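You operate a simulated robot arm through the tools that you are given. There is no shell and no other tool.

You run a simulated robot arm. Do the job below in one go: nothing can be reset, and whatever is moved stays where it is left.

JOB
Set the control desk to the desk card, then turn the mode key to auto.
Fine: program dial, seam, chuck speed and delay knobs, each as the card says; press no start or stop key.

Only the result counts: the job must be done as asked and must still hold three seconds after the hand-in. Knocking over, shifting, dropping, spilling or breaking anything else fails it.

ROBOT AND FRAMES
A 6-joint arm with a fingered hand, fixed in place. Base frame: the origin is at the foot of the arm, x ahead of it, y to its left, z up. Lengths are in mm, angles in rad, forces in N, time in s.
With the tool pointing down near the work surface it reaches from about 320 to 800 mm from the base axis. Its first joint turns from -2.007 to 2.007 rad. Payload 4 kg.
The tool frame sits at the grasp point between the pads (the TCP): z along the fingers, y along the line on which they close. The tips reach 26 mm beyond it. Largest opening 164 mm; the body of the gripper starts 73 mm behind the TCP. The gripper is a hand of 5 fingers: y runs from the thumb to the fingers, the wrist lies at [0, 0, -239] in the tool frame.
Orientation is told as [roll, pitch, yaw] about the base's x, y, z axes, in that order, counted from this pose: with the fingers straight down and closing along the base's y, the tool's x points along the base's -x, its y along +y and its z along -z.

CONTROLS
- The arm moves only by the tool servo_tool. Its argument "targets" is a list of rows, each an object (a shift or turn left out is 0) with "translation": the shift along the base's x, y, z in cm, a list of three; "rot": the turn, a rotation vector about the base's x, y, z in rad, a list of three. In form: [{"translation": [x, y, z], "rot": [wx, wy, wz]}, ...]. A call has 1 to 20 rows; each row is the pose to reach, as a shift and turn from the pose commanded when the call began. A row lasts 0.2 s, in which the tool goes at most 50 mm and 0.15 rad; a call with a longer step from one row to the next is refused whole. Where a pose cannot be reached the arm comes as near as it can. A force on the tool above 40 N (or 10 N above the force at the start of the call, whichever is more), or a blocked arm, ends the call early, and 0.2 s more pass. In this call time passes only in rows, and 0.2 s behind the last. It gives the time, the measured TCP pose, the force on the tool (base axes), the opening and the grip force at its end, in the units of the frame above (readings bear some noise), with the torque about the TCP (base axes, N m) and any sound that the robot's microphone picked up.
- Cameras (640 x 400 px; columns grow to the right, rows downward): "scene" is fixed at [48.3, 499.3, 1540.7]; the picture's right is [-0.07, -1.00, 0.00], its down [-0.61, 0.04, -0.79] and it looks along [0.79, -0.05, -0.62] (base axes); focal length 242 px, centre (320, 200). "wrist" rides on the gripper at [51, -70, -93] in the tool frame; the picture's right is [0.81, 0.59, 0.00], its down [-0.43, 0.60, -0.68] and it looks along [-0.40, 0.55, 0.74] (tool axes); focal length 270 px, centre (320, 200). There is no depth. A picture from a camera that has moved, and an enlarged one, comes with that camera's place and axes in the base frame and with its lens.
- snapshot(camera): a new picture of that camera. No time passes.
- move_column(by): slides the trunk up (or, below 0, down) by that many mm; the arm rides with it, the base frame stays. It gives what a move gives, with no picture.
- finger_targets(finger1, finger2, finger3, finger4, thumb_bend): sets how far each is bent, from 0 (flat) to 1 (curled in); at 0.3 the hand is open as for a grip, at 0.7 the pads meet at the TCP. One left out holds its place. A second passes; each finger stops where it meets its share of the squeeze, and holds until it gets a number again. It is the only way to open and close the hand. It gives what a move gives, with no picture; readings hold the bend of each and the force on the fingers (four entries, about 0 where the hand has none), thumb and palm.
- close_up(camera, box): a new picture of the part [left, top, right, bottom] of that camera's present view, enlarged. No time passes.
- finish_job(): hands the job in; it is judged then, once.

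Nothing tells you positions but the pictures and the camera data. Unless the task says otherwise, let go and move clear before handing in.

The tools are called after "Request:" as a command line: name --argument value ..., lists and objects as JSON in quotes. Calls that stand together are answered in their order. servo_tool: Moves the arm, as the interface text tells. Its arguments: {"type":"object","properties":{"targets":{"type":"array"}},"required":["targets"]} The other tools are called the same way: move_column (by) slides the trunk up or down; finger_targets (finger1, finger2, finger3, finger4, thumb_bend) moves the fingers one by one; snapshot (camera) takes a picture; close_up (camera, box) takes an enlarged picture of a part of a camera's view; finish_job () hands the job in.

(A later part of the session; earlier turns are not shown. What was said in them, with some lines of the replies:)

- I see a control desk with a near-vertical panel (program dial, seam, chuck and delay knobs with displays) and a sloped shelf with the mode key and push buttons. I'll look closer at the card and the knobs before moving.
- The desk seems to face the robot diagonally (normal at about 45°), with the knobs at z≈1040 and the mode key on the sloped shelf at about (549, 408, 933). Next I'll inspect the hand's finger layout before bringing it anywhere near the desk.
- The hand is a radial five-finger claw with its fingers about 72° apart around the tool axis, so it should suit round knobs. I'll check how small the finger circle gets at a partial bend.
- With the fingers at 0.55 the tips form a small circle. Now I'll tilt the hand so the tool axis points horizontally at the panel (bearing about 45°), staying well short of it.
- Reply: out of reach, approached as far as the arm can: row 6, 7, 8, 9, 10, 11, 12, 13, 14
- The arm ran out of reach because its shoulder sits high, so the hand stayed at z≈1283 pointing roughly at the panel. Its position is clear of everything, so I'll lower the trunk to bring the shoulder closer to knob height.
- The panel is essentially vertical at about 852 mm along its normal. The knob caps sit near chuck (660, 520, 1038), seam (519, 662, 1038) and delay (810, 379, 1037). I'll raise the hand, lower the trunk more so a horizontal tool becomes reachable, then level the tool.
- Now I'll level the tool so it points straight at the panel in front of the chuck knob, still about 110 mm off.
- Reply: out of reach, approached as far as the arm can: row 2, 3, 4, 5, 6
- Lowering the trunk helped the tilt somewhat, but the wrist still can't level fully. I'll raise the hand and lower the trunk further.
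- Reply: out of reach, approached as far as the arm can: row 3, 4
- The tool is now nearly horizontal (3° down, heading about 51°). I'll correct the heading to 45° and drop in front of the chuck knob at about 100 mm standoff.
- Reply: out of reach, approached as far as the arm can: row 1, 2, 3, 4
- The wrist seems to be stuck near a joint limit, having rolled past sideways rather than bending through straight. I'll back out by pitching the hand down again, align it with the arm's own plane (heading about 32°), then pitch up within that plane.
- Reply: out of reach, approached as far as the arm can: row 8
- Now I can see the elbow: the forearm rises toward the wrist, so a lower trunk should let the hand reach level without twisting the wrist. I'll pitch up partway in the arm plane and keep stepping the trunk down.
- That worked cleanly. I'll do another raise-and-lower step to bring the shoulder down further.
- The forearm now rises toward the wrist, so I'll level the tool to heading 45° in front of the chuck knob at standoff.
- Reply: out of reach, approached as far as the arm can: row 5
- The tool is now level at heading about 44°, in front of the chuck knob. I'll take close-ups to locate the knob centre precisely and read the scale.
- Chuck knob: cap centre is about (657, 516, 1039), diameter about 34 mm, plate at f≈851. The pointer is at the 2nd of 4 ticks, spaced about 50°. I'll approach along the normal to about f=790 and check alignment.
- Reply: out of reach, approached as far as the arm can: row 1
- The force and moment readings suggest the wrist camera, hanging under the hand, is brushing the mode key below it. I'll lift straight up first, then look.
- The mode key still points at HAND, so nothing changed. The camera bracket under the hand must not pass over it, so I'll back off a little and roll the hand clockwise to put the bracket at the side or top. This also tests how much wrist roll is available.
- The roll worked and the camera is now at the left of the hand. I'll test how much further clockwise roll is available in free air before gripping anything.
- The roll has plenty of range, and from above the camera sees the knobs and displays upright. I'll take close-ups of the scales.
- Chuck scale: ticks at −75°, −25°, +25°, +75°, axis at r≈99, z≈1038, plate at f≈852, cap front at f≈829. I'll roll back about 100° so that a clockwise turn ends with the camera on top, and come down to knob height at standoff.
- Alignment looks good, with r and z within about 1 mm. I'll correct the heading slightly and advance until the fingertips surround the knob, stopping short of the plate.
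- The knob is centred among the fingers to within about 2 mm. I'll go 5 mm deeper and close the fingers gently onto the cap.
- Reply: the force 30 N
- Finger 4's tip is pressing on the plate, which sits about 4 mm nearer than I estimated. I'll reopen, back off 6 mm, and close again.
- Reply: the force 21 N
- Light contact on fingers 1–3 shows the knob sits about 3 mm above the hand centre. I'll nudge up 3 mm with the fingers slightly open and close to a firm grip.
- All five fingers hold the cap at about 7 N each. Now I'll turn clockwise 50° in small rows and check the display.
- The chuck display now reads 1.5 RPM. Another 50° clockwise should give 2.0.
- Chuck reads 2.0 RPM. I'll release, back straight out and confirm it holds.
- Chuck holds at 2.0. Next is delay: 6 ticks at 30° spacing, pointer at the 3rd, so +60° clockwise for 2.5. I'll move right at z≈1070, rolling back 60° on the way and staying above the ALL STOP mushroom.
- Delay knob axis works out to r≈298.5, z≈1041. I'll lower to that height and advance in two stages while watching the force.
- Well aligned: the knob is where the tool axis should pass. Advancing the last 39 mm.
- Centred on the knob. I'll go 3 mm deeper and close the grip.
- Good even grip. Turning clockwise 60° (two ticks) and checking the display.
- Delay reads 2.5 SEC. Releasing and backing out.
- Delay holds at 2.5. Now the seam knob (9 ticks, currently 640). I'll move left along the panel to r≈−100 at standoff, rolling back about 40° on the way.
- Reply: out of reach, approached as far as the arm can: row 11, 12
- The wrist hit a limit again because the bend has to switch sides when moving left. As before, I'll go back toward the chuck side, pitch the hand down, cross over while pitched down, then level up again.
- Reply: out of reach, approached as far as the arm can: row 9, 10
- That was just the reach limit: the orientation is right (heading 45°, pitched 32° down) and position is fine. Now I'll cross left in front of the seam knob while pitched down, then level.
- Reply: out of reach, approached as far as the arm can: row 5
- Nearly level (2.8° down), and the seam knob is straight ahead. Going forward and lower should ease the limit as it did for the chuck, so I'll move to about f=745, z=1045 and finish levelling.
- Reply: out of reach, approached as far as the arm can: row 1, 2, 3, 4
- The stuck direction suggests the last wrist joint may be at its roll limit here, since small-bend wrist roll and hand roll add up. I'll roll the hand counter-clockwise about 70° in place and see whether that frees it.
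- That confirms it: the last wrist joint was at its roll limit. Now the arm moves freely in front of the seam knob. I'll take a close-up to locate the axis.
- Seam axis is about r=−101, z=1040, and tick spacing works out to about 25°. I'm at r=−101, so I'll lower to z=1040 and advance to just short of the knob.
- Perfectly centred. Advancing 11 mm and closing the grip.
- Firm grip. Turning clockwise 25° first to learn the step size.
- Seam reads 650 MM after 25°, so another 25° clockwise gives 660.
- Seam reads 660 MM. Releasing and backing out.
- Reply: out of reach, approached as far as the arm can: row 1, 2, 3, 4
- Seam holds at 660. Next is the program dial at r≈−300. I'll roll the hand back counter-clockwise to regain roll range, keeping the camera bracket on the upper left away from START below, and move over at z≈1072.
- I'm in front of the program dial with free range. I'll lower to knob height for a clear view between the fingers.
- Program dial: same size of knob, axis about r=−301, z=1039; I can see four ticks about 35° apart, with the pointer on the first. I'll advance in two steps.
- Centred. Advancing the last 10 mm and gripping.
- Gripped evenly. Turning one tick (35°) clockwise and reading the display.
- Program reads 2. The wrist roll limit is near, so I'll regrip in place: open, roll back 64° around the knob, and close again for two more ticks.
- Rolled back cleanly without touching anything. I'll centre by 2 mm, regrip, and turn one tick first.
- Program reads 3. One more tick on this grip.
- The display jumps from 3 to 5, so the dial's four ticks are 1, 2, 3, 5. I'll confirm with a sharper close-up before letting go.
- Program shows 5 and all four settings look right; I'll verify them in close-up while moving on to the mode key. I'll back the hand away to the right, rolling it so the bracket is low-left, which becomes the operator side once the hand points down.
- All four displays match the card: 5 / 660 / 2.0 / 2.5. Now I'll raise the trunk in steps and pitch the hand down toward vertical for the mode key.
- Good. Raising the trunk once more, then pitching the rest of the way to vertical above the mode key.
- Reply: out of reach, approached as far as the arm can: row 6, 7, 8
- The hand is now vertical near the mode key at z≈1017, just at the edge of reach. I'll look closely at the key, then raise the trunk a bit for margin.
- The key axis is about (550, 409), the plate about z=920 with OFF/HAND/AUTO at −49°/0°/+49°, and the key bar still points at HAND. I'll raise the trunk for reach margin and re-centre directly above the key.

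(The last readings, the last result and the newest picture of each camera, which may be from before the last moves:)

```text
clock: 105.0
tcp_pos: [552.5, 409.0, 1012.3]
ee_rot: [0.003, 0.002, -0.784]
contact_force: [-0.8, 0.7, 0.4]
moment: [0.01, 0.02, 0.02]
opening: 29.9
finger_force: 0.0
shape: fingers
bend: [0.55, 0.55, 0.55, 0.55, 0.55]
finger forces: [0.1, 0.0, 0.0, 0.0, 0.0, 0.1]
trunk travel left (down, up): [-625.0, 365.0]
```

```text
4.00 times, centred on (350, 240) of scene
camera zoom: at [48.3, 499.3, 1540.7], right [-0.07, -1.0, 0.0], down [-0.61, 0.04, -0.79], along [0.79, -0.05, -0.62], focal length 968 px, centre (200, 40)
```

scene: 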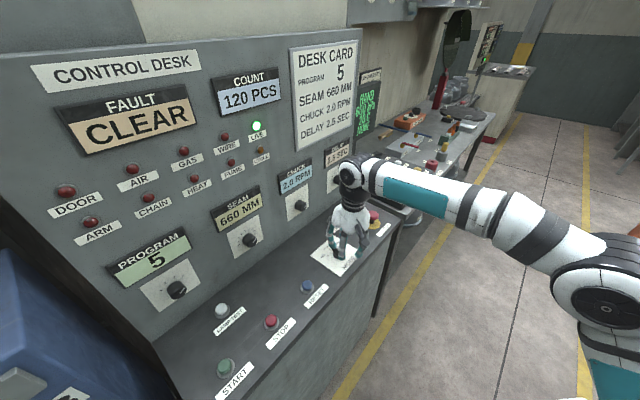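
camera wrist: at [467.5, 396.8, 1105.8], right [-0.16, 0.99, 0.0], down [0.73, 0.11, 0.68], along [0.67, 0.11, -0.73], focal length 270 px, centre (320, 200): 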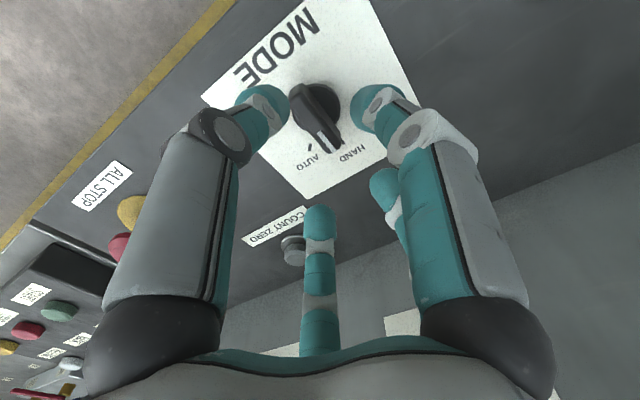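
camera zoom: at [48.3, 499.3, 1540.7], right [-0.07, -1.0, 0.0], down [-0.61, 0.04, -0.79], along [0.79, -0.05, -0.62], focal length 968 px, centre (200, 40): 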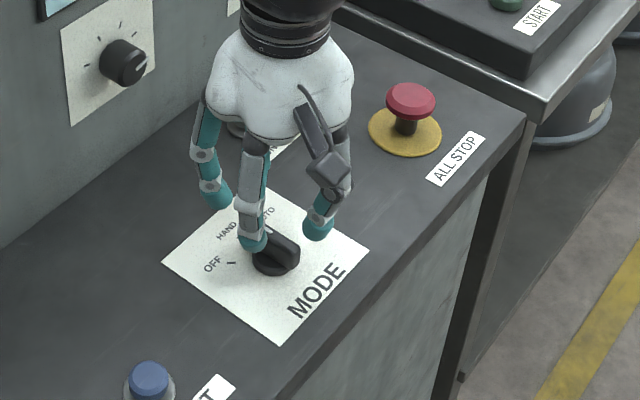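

Request:
close_up --camera "wrist" --box '[250, 60, 400, 180]'

```text
3.33 times, centred on (325, 120) of wrist
camera zoom: at [467.5, 396.8, 1105.8], right [-0.16, 0.99, 0.0], down [0.73, 0.11, 0.68], along [0.67, 0.11, -0.73], focal length 901 px, centre (303, 467)
```

zoom: 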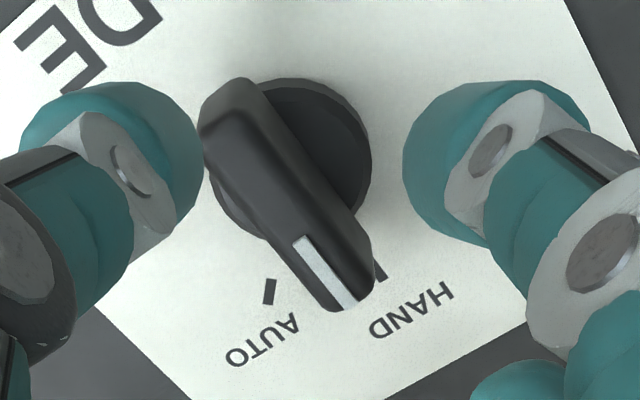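

The key centre comes out nearer (547.5, 407.5), so I'll shift 5 mm and descend partway, with the fingertips still just above the key's base level.

Request:
servo_tool --targets '[{"translation": [-0.5, -0.15, -1.0]}, {"translation": [-0.5, -0.15, -2.5]}, {"translation": [-0.5, -0.15, -3.7]}]'

Request:
close_up --camera "wrist" --box '[230, 80, 430, 230]'

Request:
close_up --camera "scene" --box '[300, 200, 390, 275]'

```text
clock: 105.8
tcp_pos: [546.5, 408.1, 976.7]
ee_rot: [0.006, 0.003, -0.784]
contact_force: [0.7, 0.9, 0.2]
moment: [0.02, -0.01, 0.01]
opening: 29.7
finger_force: 0.2
shape: fingers
bend: [0.55, 0.55, 0.55, 0.55, 0.55]
finger forces: [0.0, 0.1, 0.0, 0.0, 0.1, 0.0]
trunk travel left (down, up): [-625.0, 365.0]
```

```text
2.67 times, centred on (330, 155) of wrist
camera zoom: at [461.5, 395.5, 1069.6], right [-0.16, 0.99, 0.0], down [0.73, 0.11, 0.68], along [0.67, 0.11, -0.73], focal length 721 px, centre (293, 320)
```

zoom: 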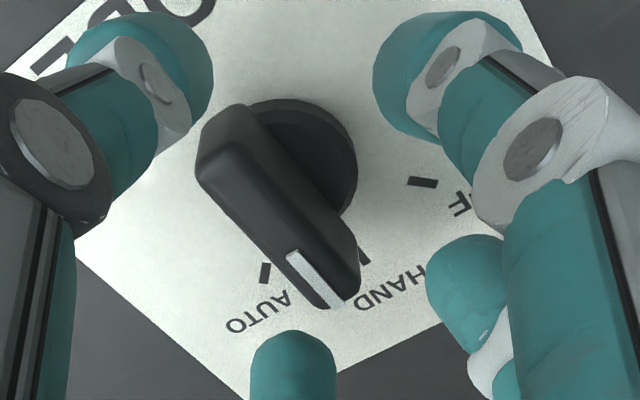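

```text
5.33 times, centred on (345, 238) of scene
camera zoom: at [48.3, 499.3, 1540.7], right [-0.07, -1.0, 0.0], down [-0.61, 0.04, -0.79], along [0.79, -0.05, -0.62], focal length 1291 px, centre (187, 0)
```

zoom: 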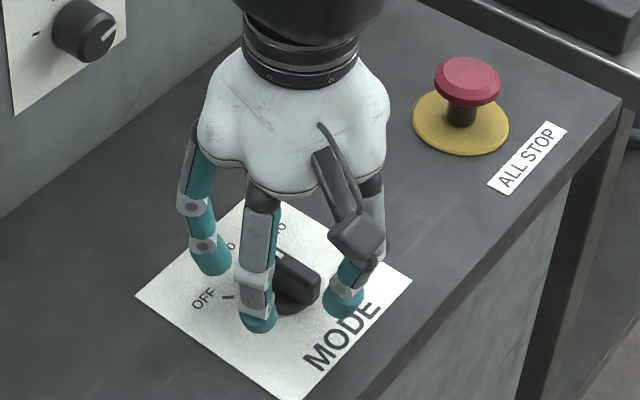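

All three ticks are visible and the key is centred within about 2 mm. I'll descend to gripping depth (TCP about z=959) while watching for contact.

Request:
servo_tool --targets '[{"translation": [0.2, -0.05, -0.6]}, {"translation": [0.2, -0.05, -1.2]}, {"translation": [0.2, -0.05, -1.75]}]'

Request:
close_up --camera "wrist" --box '[230, 80, 430, 230]'

Request:
close_up --camera "scene" --box '[300, 200, 390, 275]'

```text
clock: 106.6
tcp_pos: [547.9, 408.1, 959.6]
ee_rot: [0.003, 0.003, -0.785]
contact_force: [0.3, 0.3, -0.1]
moment: [-0.01, -0.02, -0.01]
opening: 29.6
finger_force: 0.0
shape: fingers
bend: [0.55, 0.55, 0.55, 0.55, 0.55]
finger forces: [0.0, 0.1, 0.1, 0.1, 0.1, 0.0]
trunk travel left (down, up): [-625.0, 365.0]
```

```text
2.67 times, centred on (330, 155) of wrist
camera zoom: at [462.5, 395.0, 1051.8], right [-0.16, 0.99, 0.0], down [0.73, 0.11, 0.68], along [0.67, 0.11, -0.73], focal length 721 px, centre (293, 320)
```

zoom: 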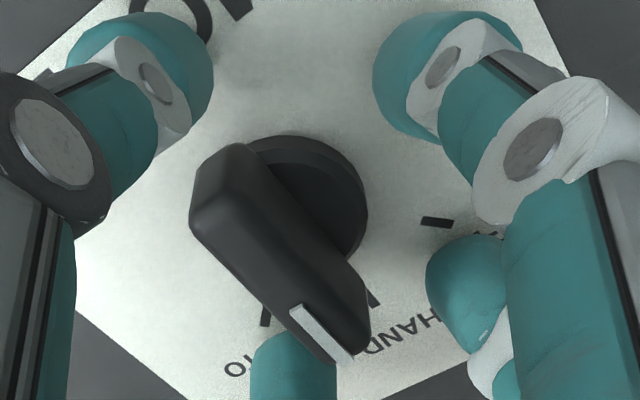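

```text
5.33 times, centred on (345, 238) of scene
camera zoom: at [48.3, 499.3, 1540.7], right [-0.07, -1.0, 0.0], down [-0.61, 0.04, -0.79], along [0.79, -0.05, -0.62], focal length 1291 px, centre (187, 0)
```

zoom: 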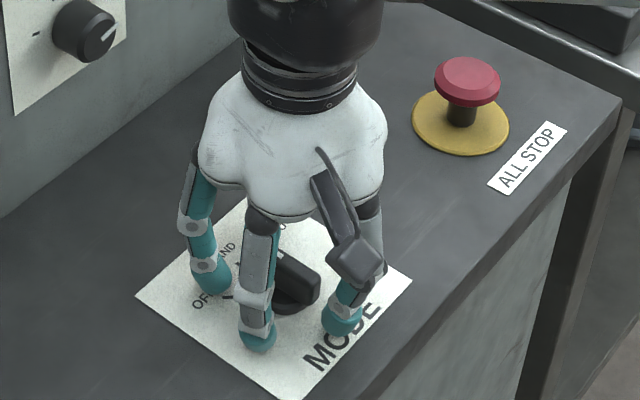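

Clear on all sides. Closing only fingers 2 and 4 should push the bar clockwise toward AUTO and never toward OFF, so I'll close just those two lightly.

Request:
finger_targets --finger2 0.63 --finger4 0.63

Request:
close_up --camera "wrist" --box '[230, 80, 430, 230]'

Request:
close_up --camera "scene" --box '[300, 200, 390, 275]'

```text
clock: 107.6
tcp_pos: [546.7, 406.6, 958.8]
ee_rot: [0.003, 0.001, -0.785]
contact_force: [0.6, -0.1, -0.3]
moment: [0.01, 0.01, -0.01]
opening: 29.8
finger_force: 0.1
shape: fingers
bend: [0.55, 0.63, 0.55, 0.63, 0.55]
finger forces: [0.1, 0.1, 0.1, 0.0, 0.0, 0.0]
trunk travel left (down, up): [-625.0, 365.0]
```

```text
2.67 times, centred on (330, 155) of wrist
camera zoom: at [462.6, 395.0, 1052.1], right [-0.16, 0.99, 0.0], down [0.73, 0.11, 0.68], along [0.67, 0.11, -0.73], focal length 721 px, centre (293, 320)
```

zoom: 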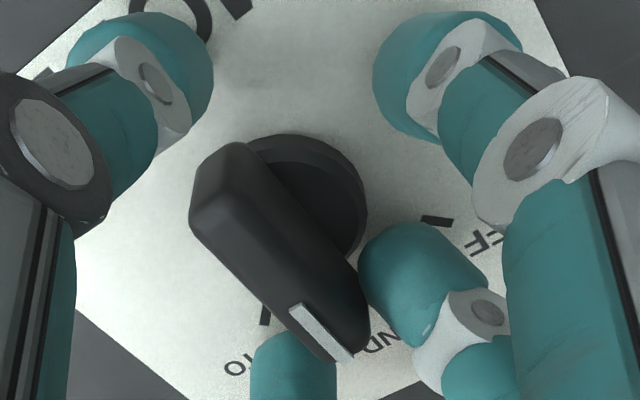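

```text
5.33 times, centred on (345, 238) of scene
camera zoom: at [48.3, 499.3, 1540.7], right [-0.07, -1.0, 0.0], down [-0.61, 0.04, -0.79], along [0.79, -0.05, -0.62], focal length 1291 px, centre (187, 0)
```

zoom: 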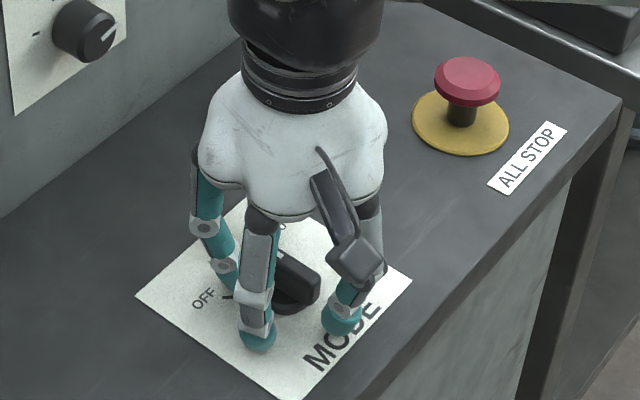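

Finger 2 is just beside the bar with no contact yet. I'll close these two a little more.

Request:
finger_targets --finger2 0.67 --finger4 0.67

Request:
close_up --camera "wrist" --box '[230, 80, 430, 230]'

```text
clock: 108.6
tcp_pos: [548.1, 408.2, 959.7]
ee_rot: [0.004, 0.001, -0.784]
contact_force: [0.4, 0.6, -0.8]
moment: [0.03, 0.03, 0.02]
opening: 29.9
finger_force: 1.4
shape: fingers
bend: [0.55, 0.65, 0.55, 0.66, 0.55]
finger forces: [0.0, 1.7, 0.1, 0.8, 0.1, 0.0]
trunk travel left (down, up): [-625.0, 365.0]
```

```text
2.67 times, centred on (330, 155) of wrist
camera zoom: at [462.6, 395.2, 1052.0], right [-0.16, 0.99, 0.0], down [0.73, 0.11, 0.68], along [0.67, 0.11, -0.73], focal length 721 px, centre (293, 320)
```

zoom: 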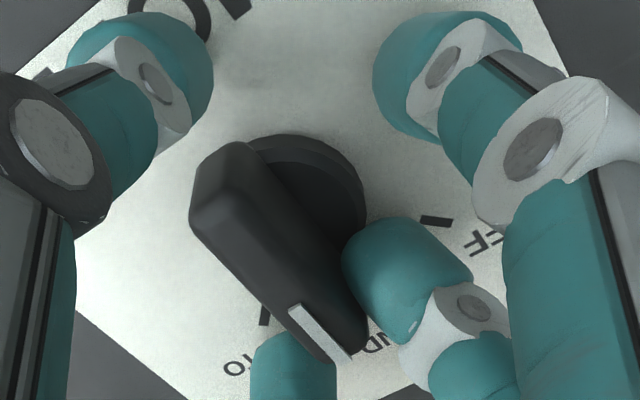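

Light contact on both (1.7 N and 0.8 N), on the sides that drive clockwise. Now I'll rotate the hand clockwise (seen from above) about 46° and check the key.

Request:
servo_tool --targets '[{"rot": [0, 0, -0.115]}, {"rot": [0, 0, -0.23]}, {"rot": [0, 0, -0.345]}, {"rot": [0, 0, -0.46]}, {"rot": [0, 0, -0.575]}, {"rot": [0, 0, -0.69]}, {"rot": [0, 0, -0.8]}]'

Request:
close_up --camera "wrist" --box '[230, 80, 430, 230]'

Request:
close_up --camera "scene" --box '[300, 200, 390, 275]'

```text
clock: 110.2
tcp_pos: [544.7, 407.3, 959.7]
ee_rot: [0.006, 0.0, -1.585]
contact_force: [1.1, 0.9, 0.4]
moment: [0.03, -0.01, 0.02]
opening: 29.6
finger_force: 1.7
shape: fingers
bend: [0.55, 0.66, 0.55, 0.66, 0.55]
finger forces: [0.0, 2.3, 0.1, 1.6, 0.0, 0.0]
trunk travel left (down, up): [-625.0, 365.0]
```

```text
2.67 times, centred on (330, 155) of wrist
camera zoom: at [477.5, 460.8, 1051.3], right [0.6, 0.8, 0.0], down [0.59, -0.44, 0.68], along [0.55, -0.4, -0.73], focal length 721 px, centre (293, 320)
```

zoom: 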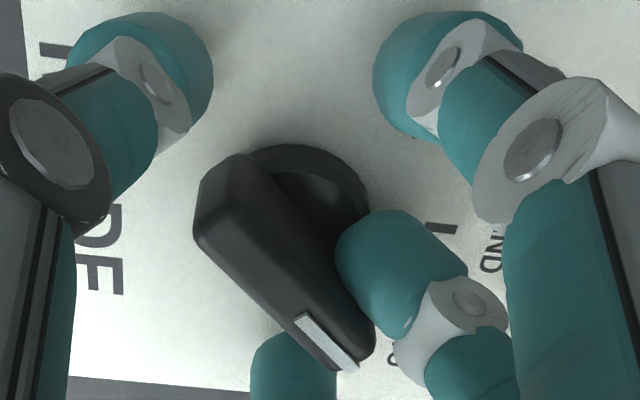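

```text
5.33 times, centred on (345, 238) of scene
camera zoom: at [48.3, 499.3, 1540.7], right [-0.07, -1.0, 0.0], down [-0.61, 0.04, -0.79], along [0.79, -0.05, -0.62], focal length 1291 px, centre (187, 0)
```

zoom: 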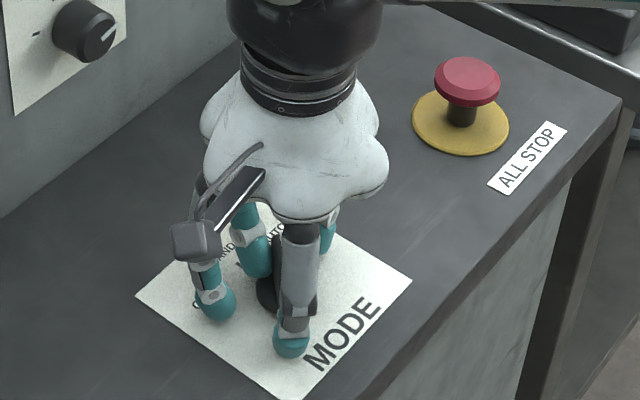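

The key followed: its pointer now lies along the direction to the AUTO tick (about 46° clockwise). I'll open the two fingers, and look before lifting away.

Request:
finger_targets --finger2 0.55 --finger4 0.55

Request:
close_up --camera "wrist" --box '[230, 80, 430, 230]'

Request:
close_up --camera "scene" --box '[310, 215, 370, 265]'

```text
clock: 111.2
tcp_pos: [547.5, 409.5, 958.5]
ee_rot: [0.003, 0.003, -1.584]
contact_force: [-0.7, -0.2, -0.1]
moment: [0.01, 0.0, -0.02]
opening: 29.6
finger_force: 0.0
shape: fingers
bend: [0.55, 0.55, 0.55, 0.55, 0.55]
finger forces: [0.0, 0.0, 0.0, 0.1, 0.0, 0.0]
trunk travel left (down, up): [-625.0, 365.0]
```

```text
2.67 times, centred on (330, 155) of wrist
camera zoom: at [477.5, 460.6, 1051.1], right [0.6, 0.8, 0.0], down [0.59, -0.44, 0.68], along [0.55, -0.4, -0.73], focal length 721 px, centre (293, 320)
```

zoom: 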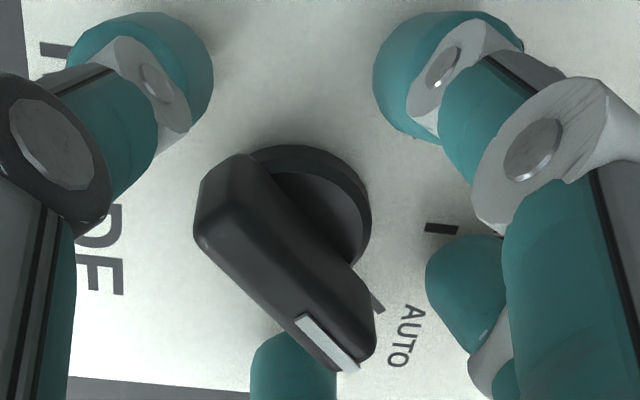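

```text
8.00 times, centred on (340, 240) of scene
camera zoom: at [48.3, 499.3, 1540.7], right [-0.07, -1.0, 0.0], down [-0.61, 0.04, -0.79], along [0.79, -0.05, -0.62], focal length 1936 px, centre (160, -120)
```

zoom: 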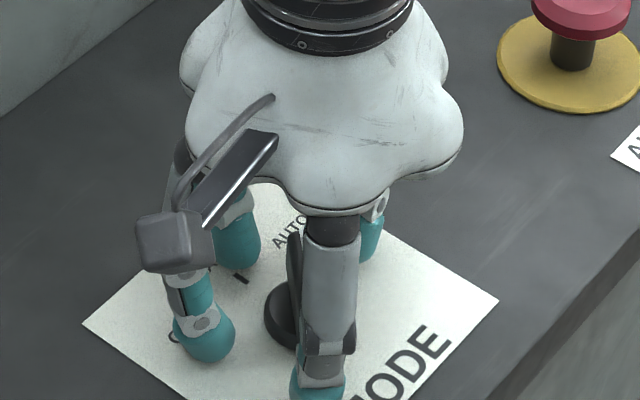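

The key stayed put, and the AUTO tick now sits against the pointer just as HAND did before. I'll lift straight up and clear, then inspect everything from the scene camera.

Request:
servo_tool --targets '[{"translation": [0, 0, 2]}, {"translation": [0, 0, 5]}, {"translation": [-0.5, -0.5, 8]}, {"translation": [-3, -3, 10]}, {"translation": [-5.5, -5.5, 12]}, {"translation": [-8, -8, 13]}, {"translation": [-10.5, -10.5, 14]}]'

Request:
snapshot --camera "scene"

Request:
close_up --camera "scene" --box '[310, 220, 370, 270]'

Request:
close_up --camera "scene" --box '[100, 120, 370, 320]'

Request:
snapshot --camera "wrist"

```text
clock: 112.8
tcp_pos: [444.3, 302.3, 1097.9]
ee_rot: [0.006, 0.001, -1.582]
contact_force: [-0.3, 0.2, 0.5]
moment: [-0.01, 0.0, -0.01]
opening: 29.8
finger_force: 0.0
shape: fingers
bend: [0.55, 0.55, 0.55, 0.55, 0.55]
finger forces: [0.0, 0.0, 0.0, 0.0, 0.0, 0.1]
trunk travel left (down, up): [-625.0, 365.0]
```

```text
taken
```

scene: 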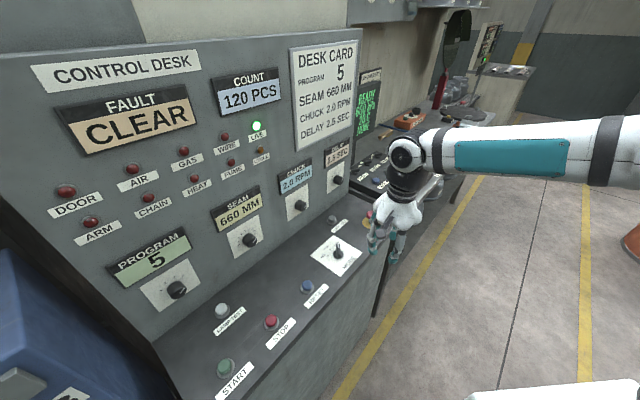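

```text
8.00 times, centred on (340, 245) of scene
camera zoom: at [48.3, 499.3, 1540.7], right [-0.07, -1.0, 0.0], down [-0.61, 0.04, -0.79], along [0.79, -0.05, -0.62], focal length 1936 px, centre (160, -160)
```

zoom: 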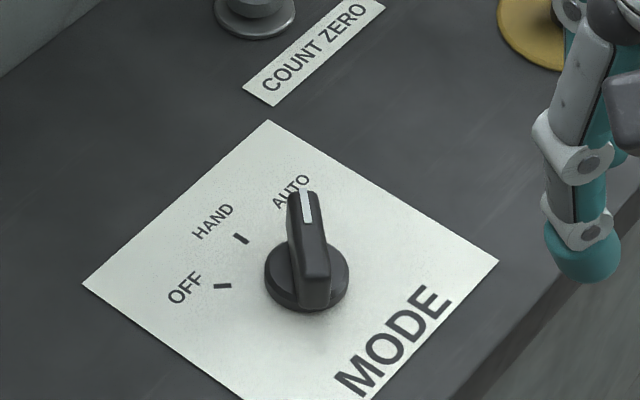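

```text
2.00 times, centred on (235, 220) of scene
camera zoom: at [48.3, 499.3, 1540.7], right [-0.07, -1.0, 0.0], down [-0.61, 0.04, -0.79], along [0.79, -0.05, -0.62], focal length 484 px, centre (490, 160)
```

zoom: 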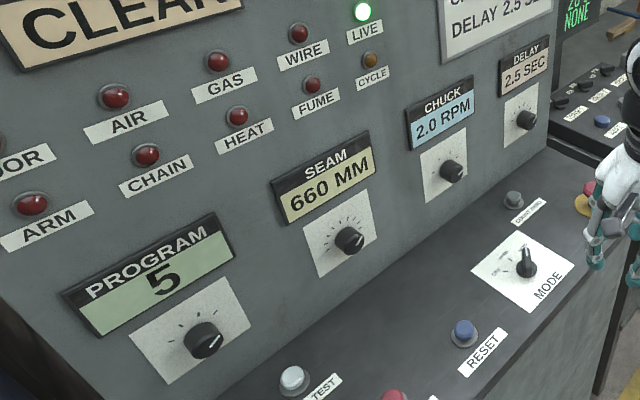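

```text
taken
camera wrist: at [375.4, 354.8, 1190.9], right [0.6, 0.8, 0.0], down [0.59, -0.44, 0.68], along [0.55, -0.4, -0.73], focal length 270 px, centre (320, 200)
```

wrist: 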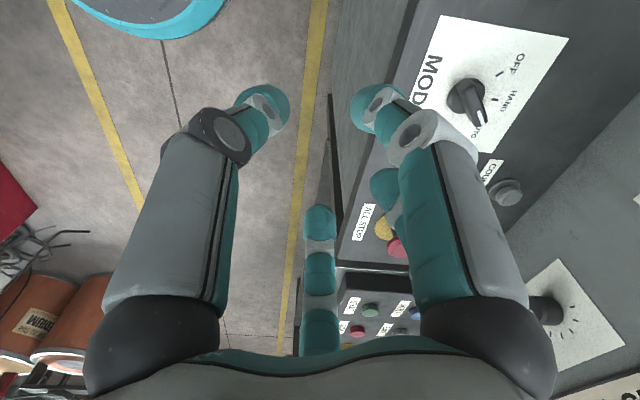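

The key points at AUTO and all displays match the card. The green status screen behind seems to have changed too, so I'll read it to confirm the mode registered.

Request:
close_up --camera "scene" --box '[345, 60, 395, 145]'

Request:
close_up --camera "wrist" --box '[410, 20, 570, 150]'

Request:
close_up --camera "scene" --box '[50, 70, 300, 240]'

```text
4.71 times, centred on (370, 102) of scene
camera zoom: at [48.3, 499.3, 1540.7], right [-0.07, -1.0, 0.0], down [-0.61, 0.04, -0.79], along [0.79, -0.05, -0.62], focal length 1139 px, centre (85, 659)
```

zoom: 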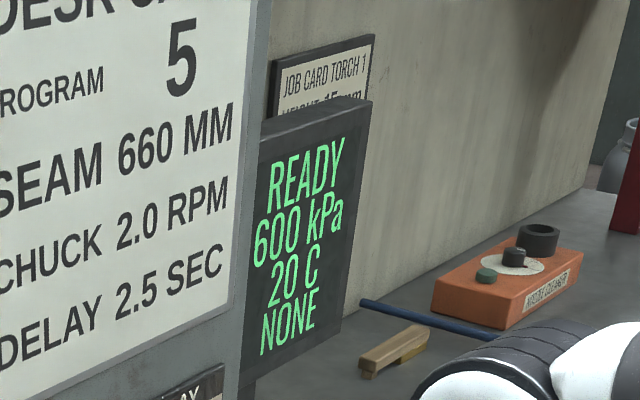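

```text
3.08 times, centred on (490, 85) of wrist
camera zoom: at [375.4, 354.8, 1190.9], right [0.6, 0.8, 0.0], down [0.59, -0.44, 0.68], along [0.55, -0.4, -0.73], focal length 832 px, centre (-203, 554)
```

zoom: 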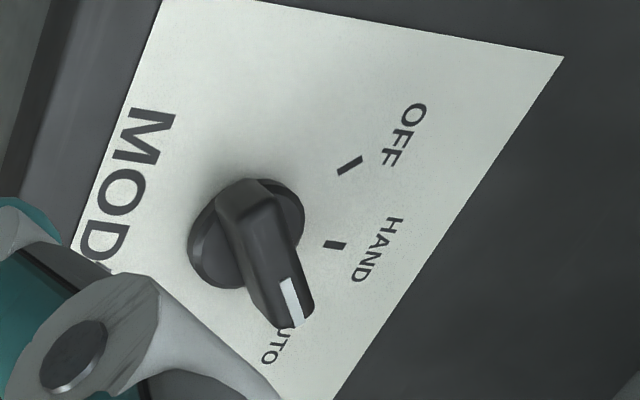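

```text
2.35 times, centred on (175, 155) of scene
camera zoom: at [48.3, 499.3, 1540.7], right [-0.07, -1.0, 0.0], down [-0.61, 0.04, -0.79], along [0.79, -0.05, -0.62], focal length 570 px, centre (661, 306)
```

zoom: 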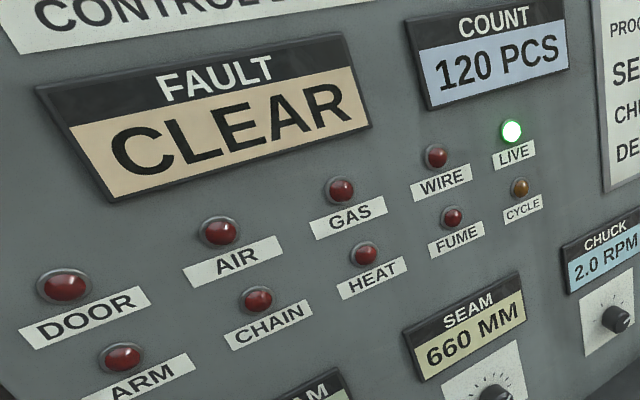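

The status screen changed from HAND to READY, the mode key points at AUTO, and FAULT is CLEAR. The displays read program 5, seam 660 MM, chuck 2.0 RPM and delay 2.5 SEC, all as on the card. The hand is free and clear, so I'm handing the job in.

Request:
finish_job

```text
The job is handed in.
```

The control desk is set to the card and the mode key is on AUTO; the job is handed in. The status screen went from HAND to READY after the key was turned, and FAULT reads CLEAR.

| Setting | Card | Display |
|---|---|---|
| Program | 5 | 5 |
| Seam | 660 mm | 660 MM |
| Chuck speed | 2.0 rpm | 2.0 RPM |
| Delay | 2.5 s | 2.5 SEC |

- **Keys:** I pressed no start or stop key, and COUNT still reads 120 PCS.
- **Contact:** Early on, the hand's camera bracket brushed the mode key at about 3 N. I lifted off at once, and the key still pointed at HAND.
- **At hand-in:** The hand was off the desk and clear of the controls.
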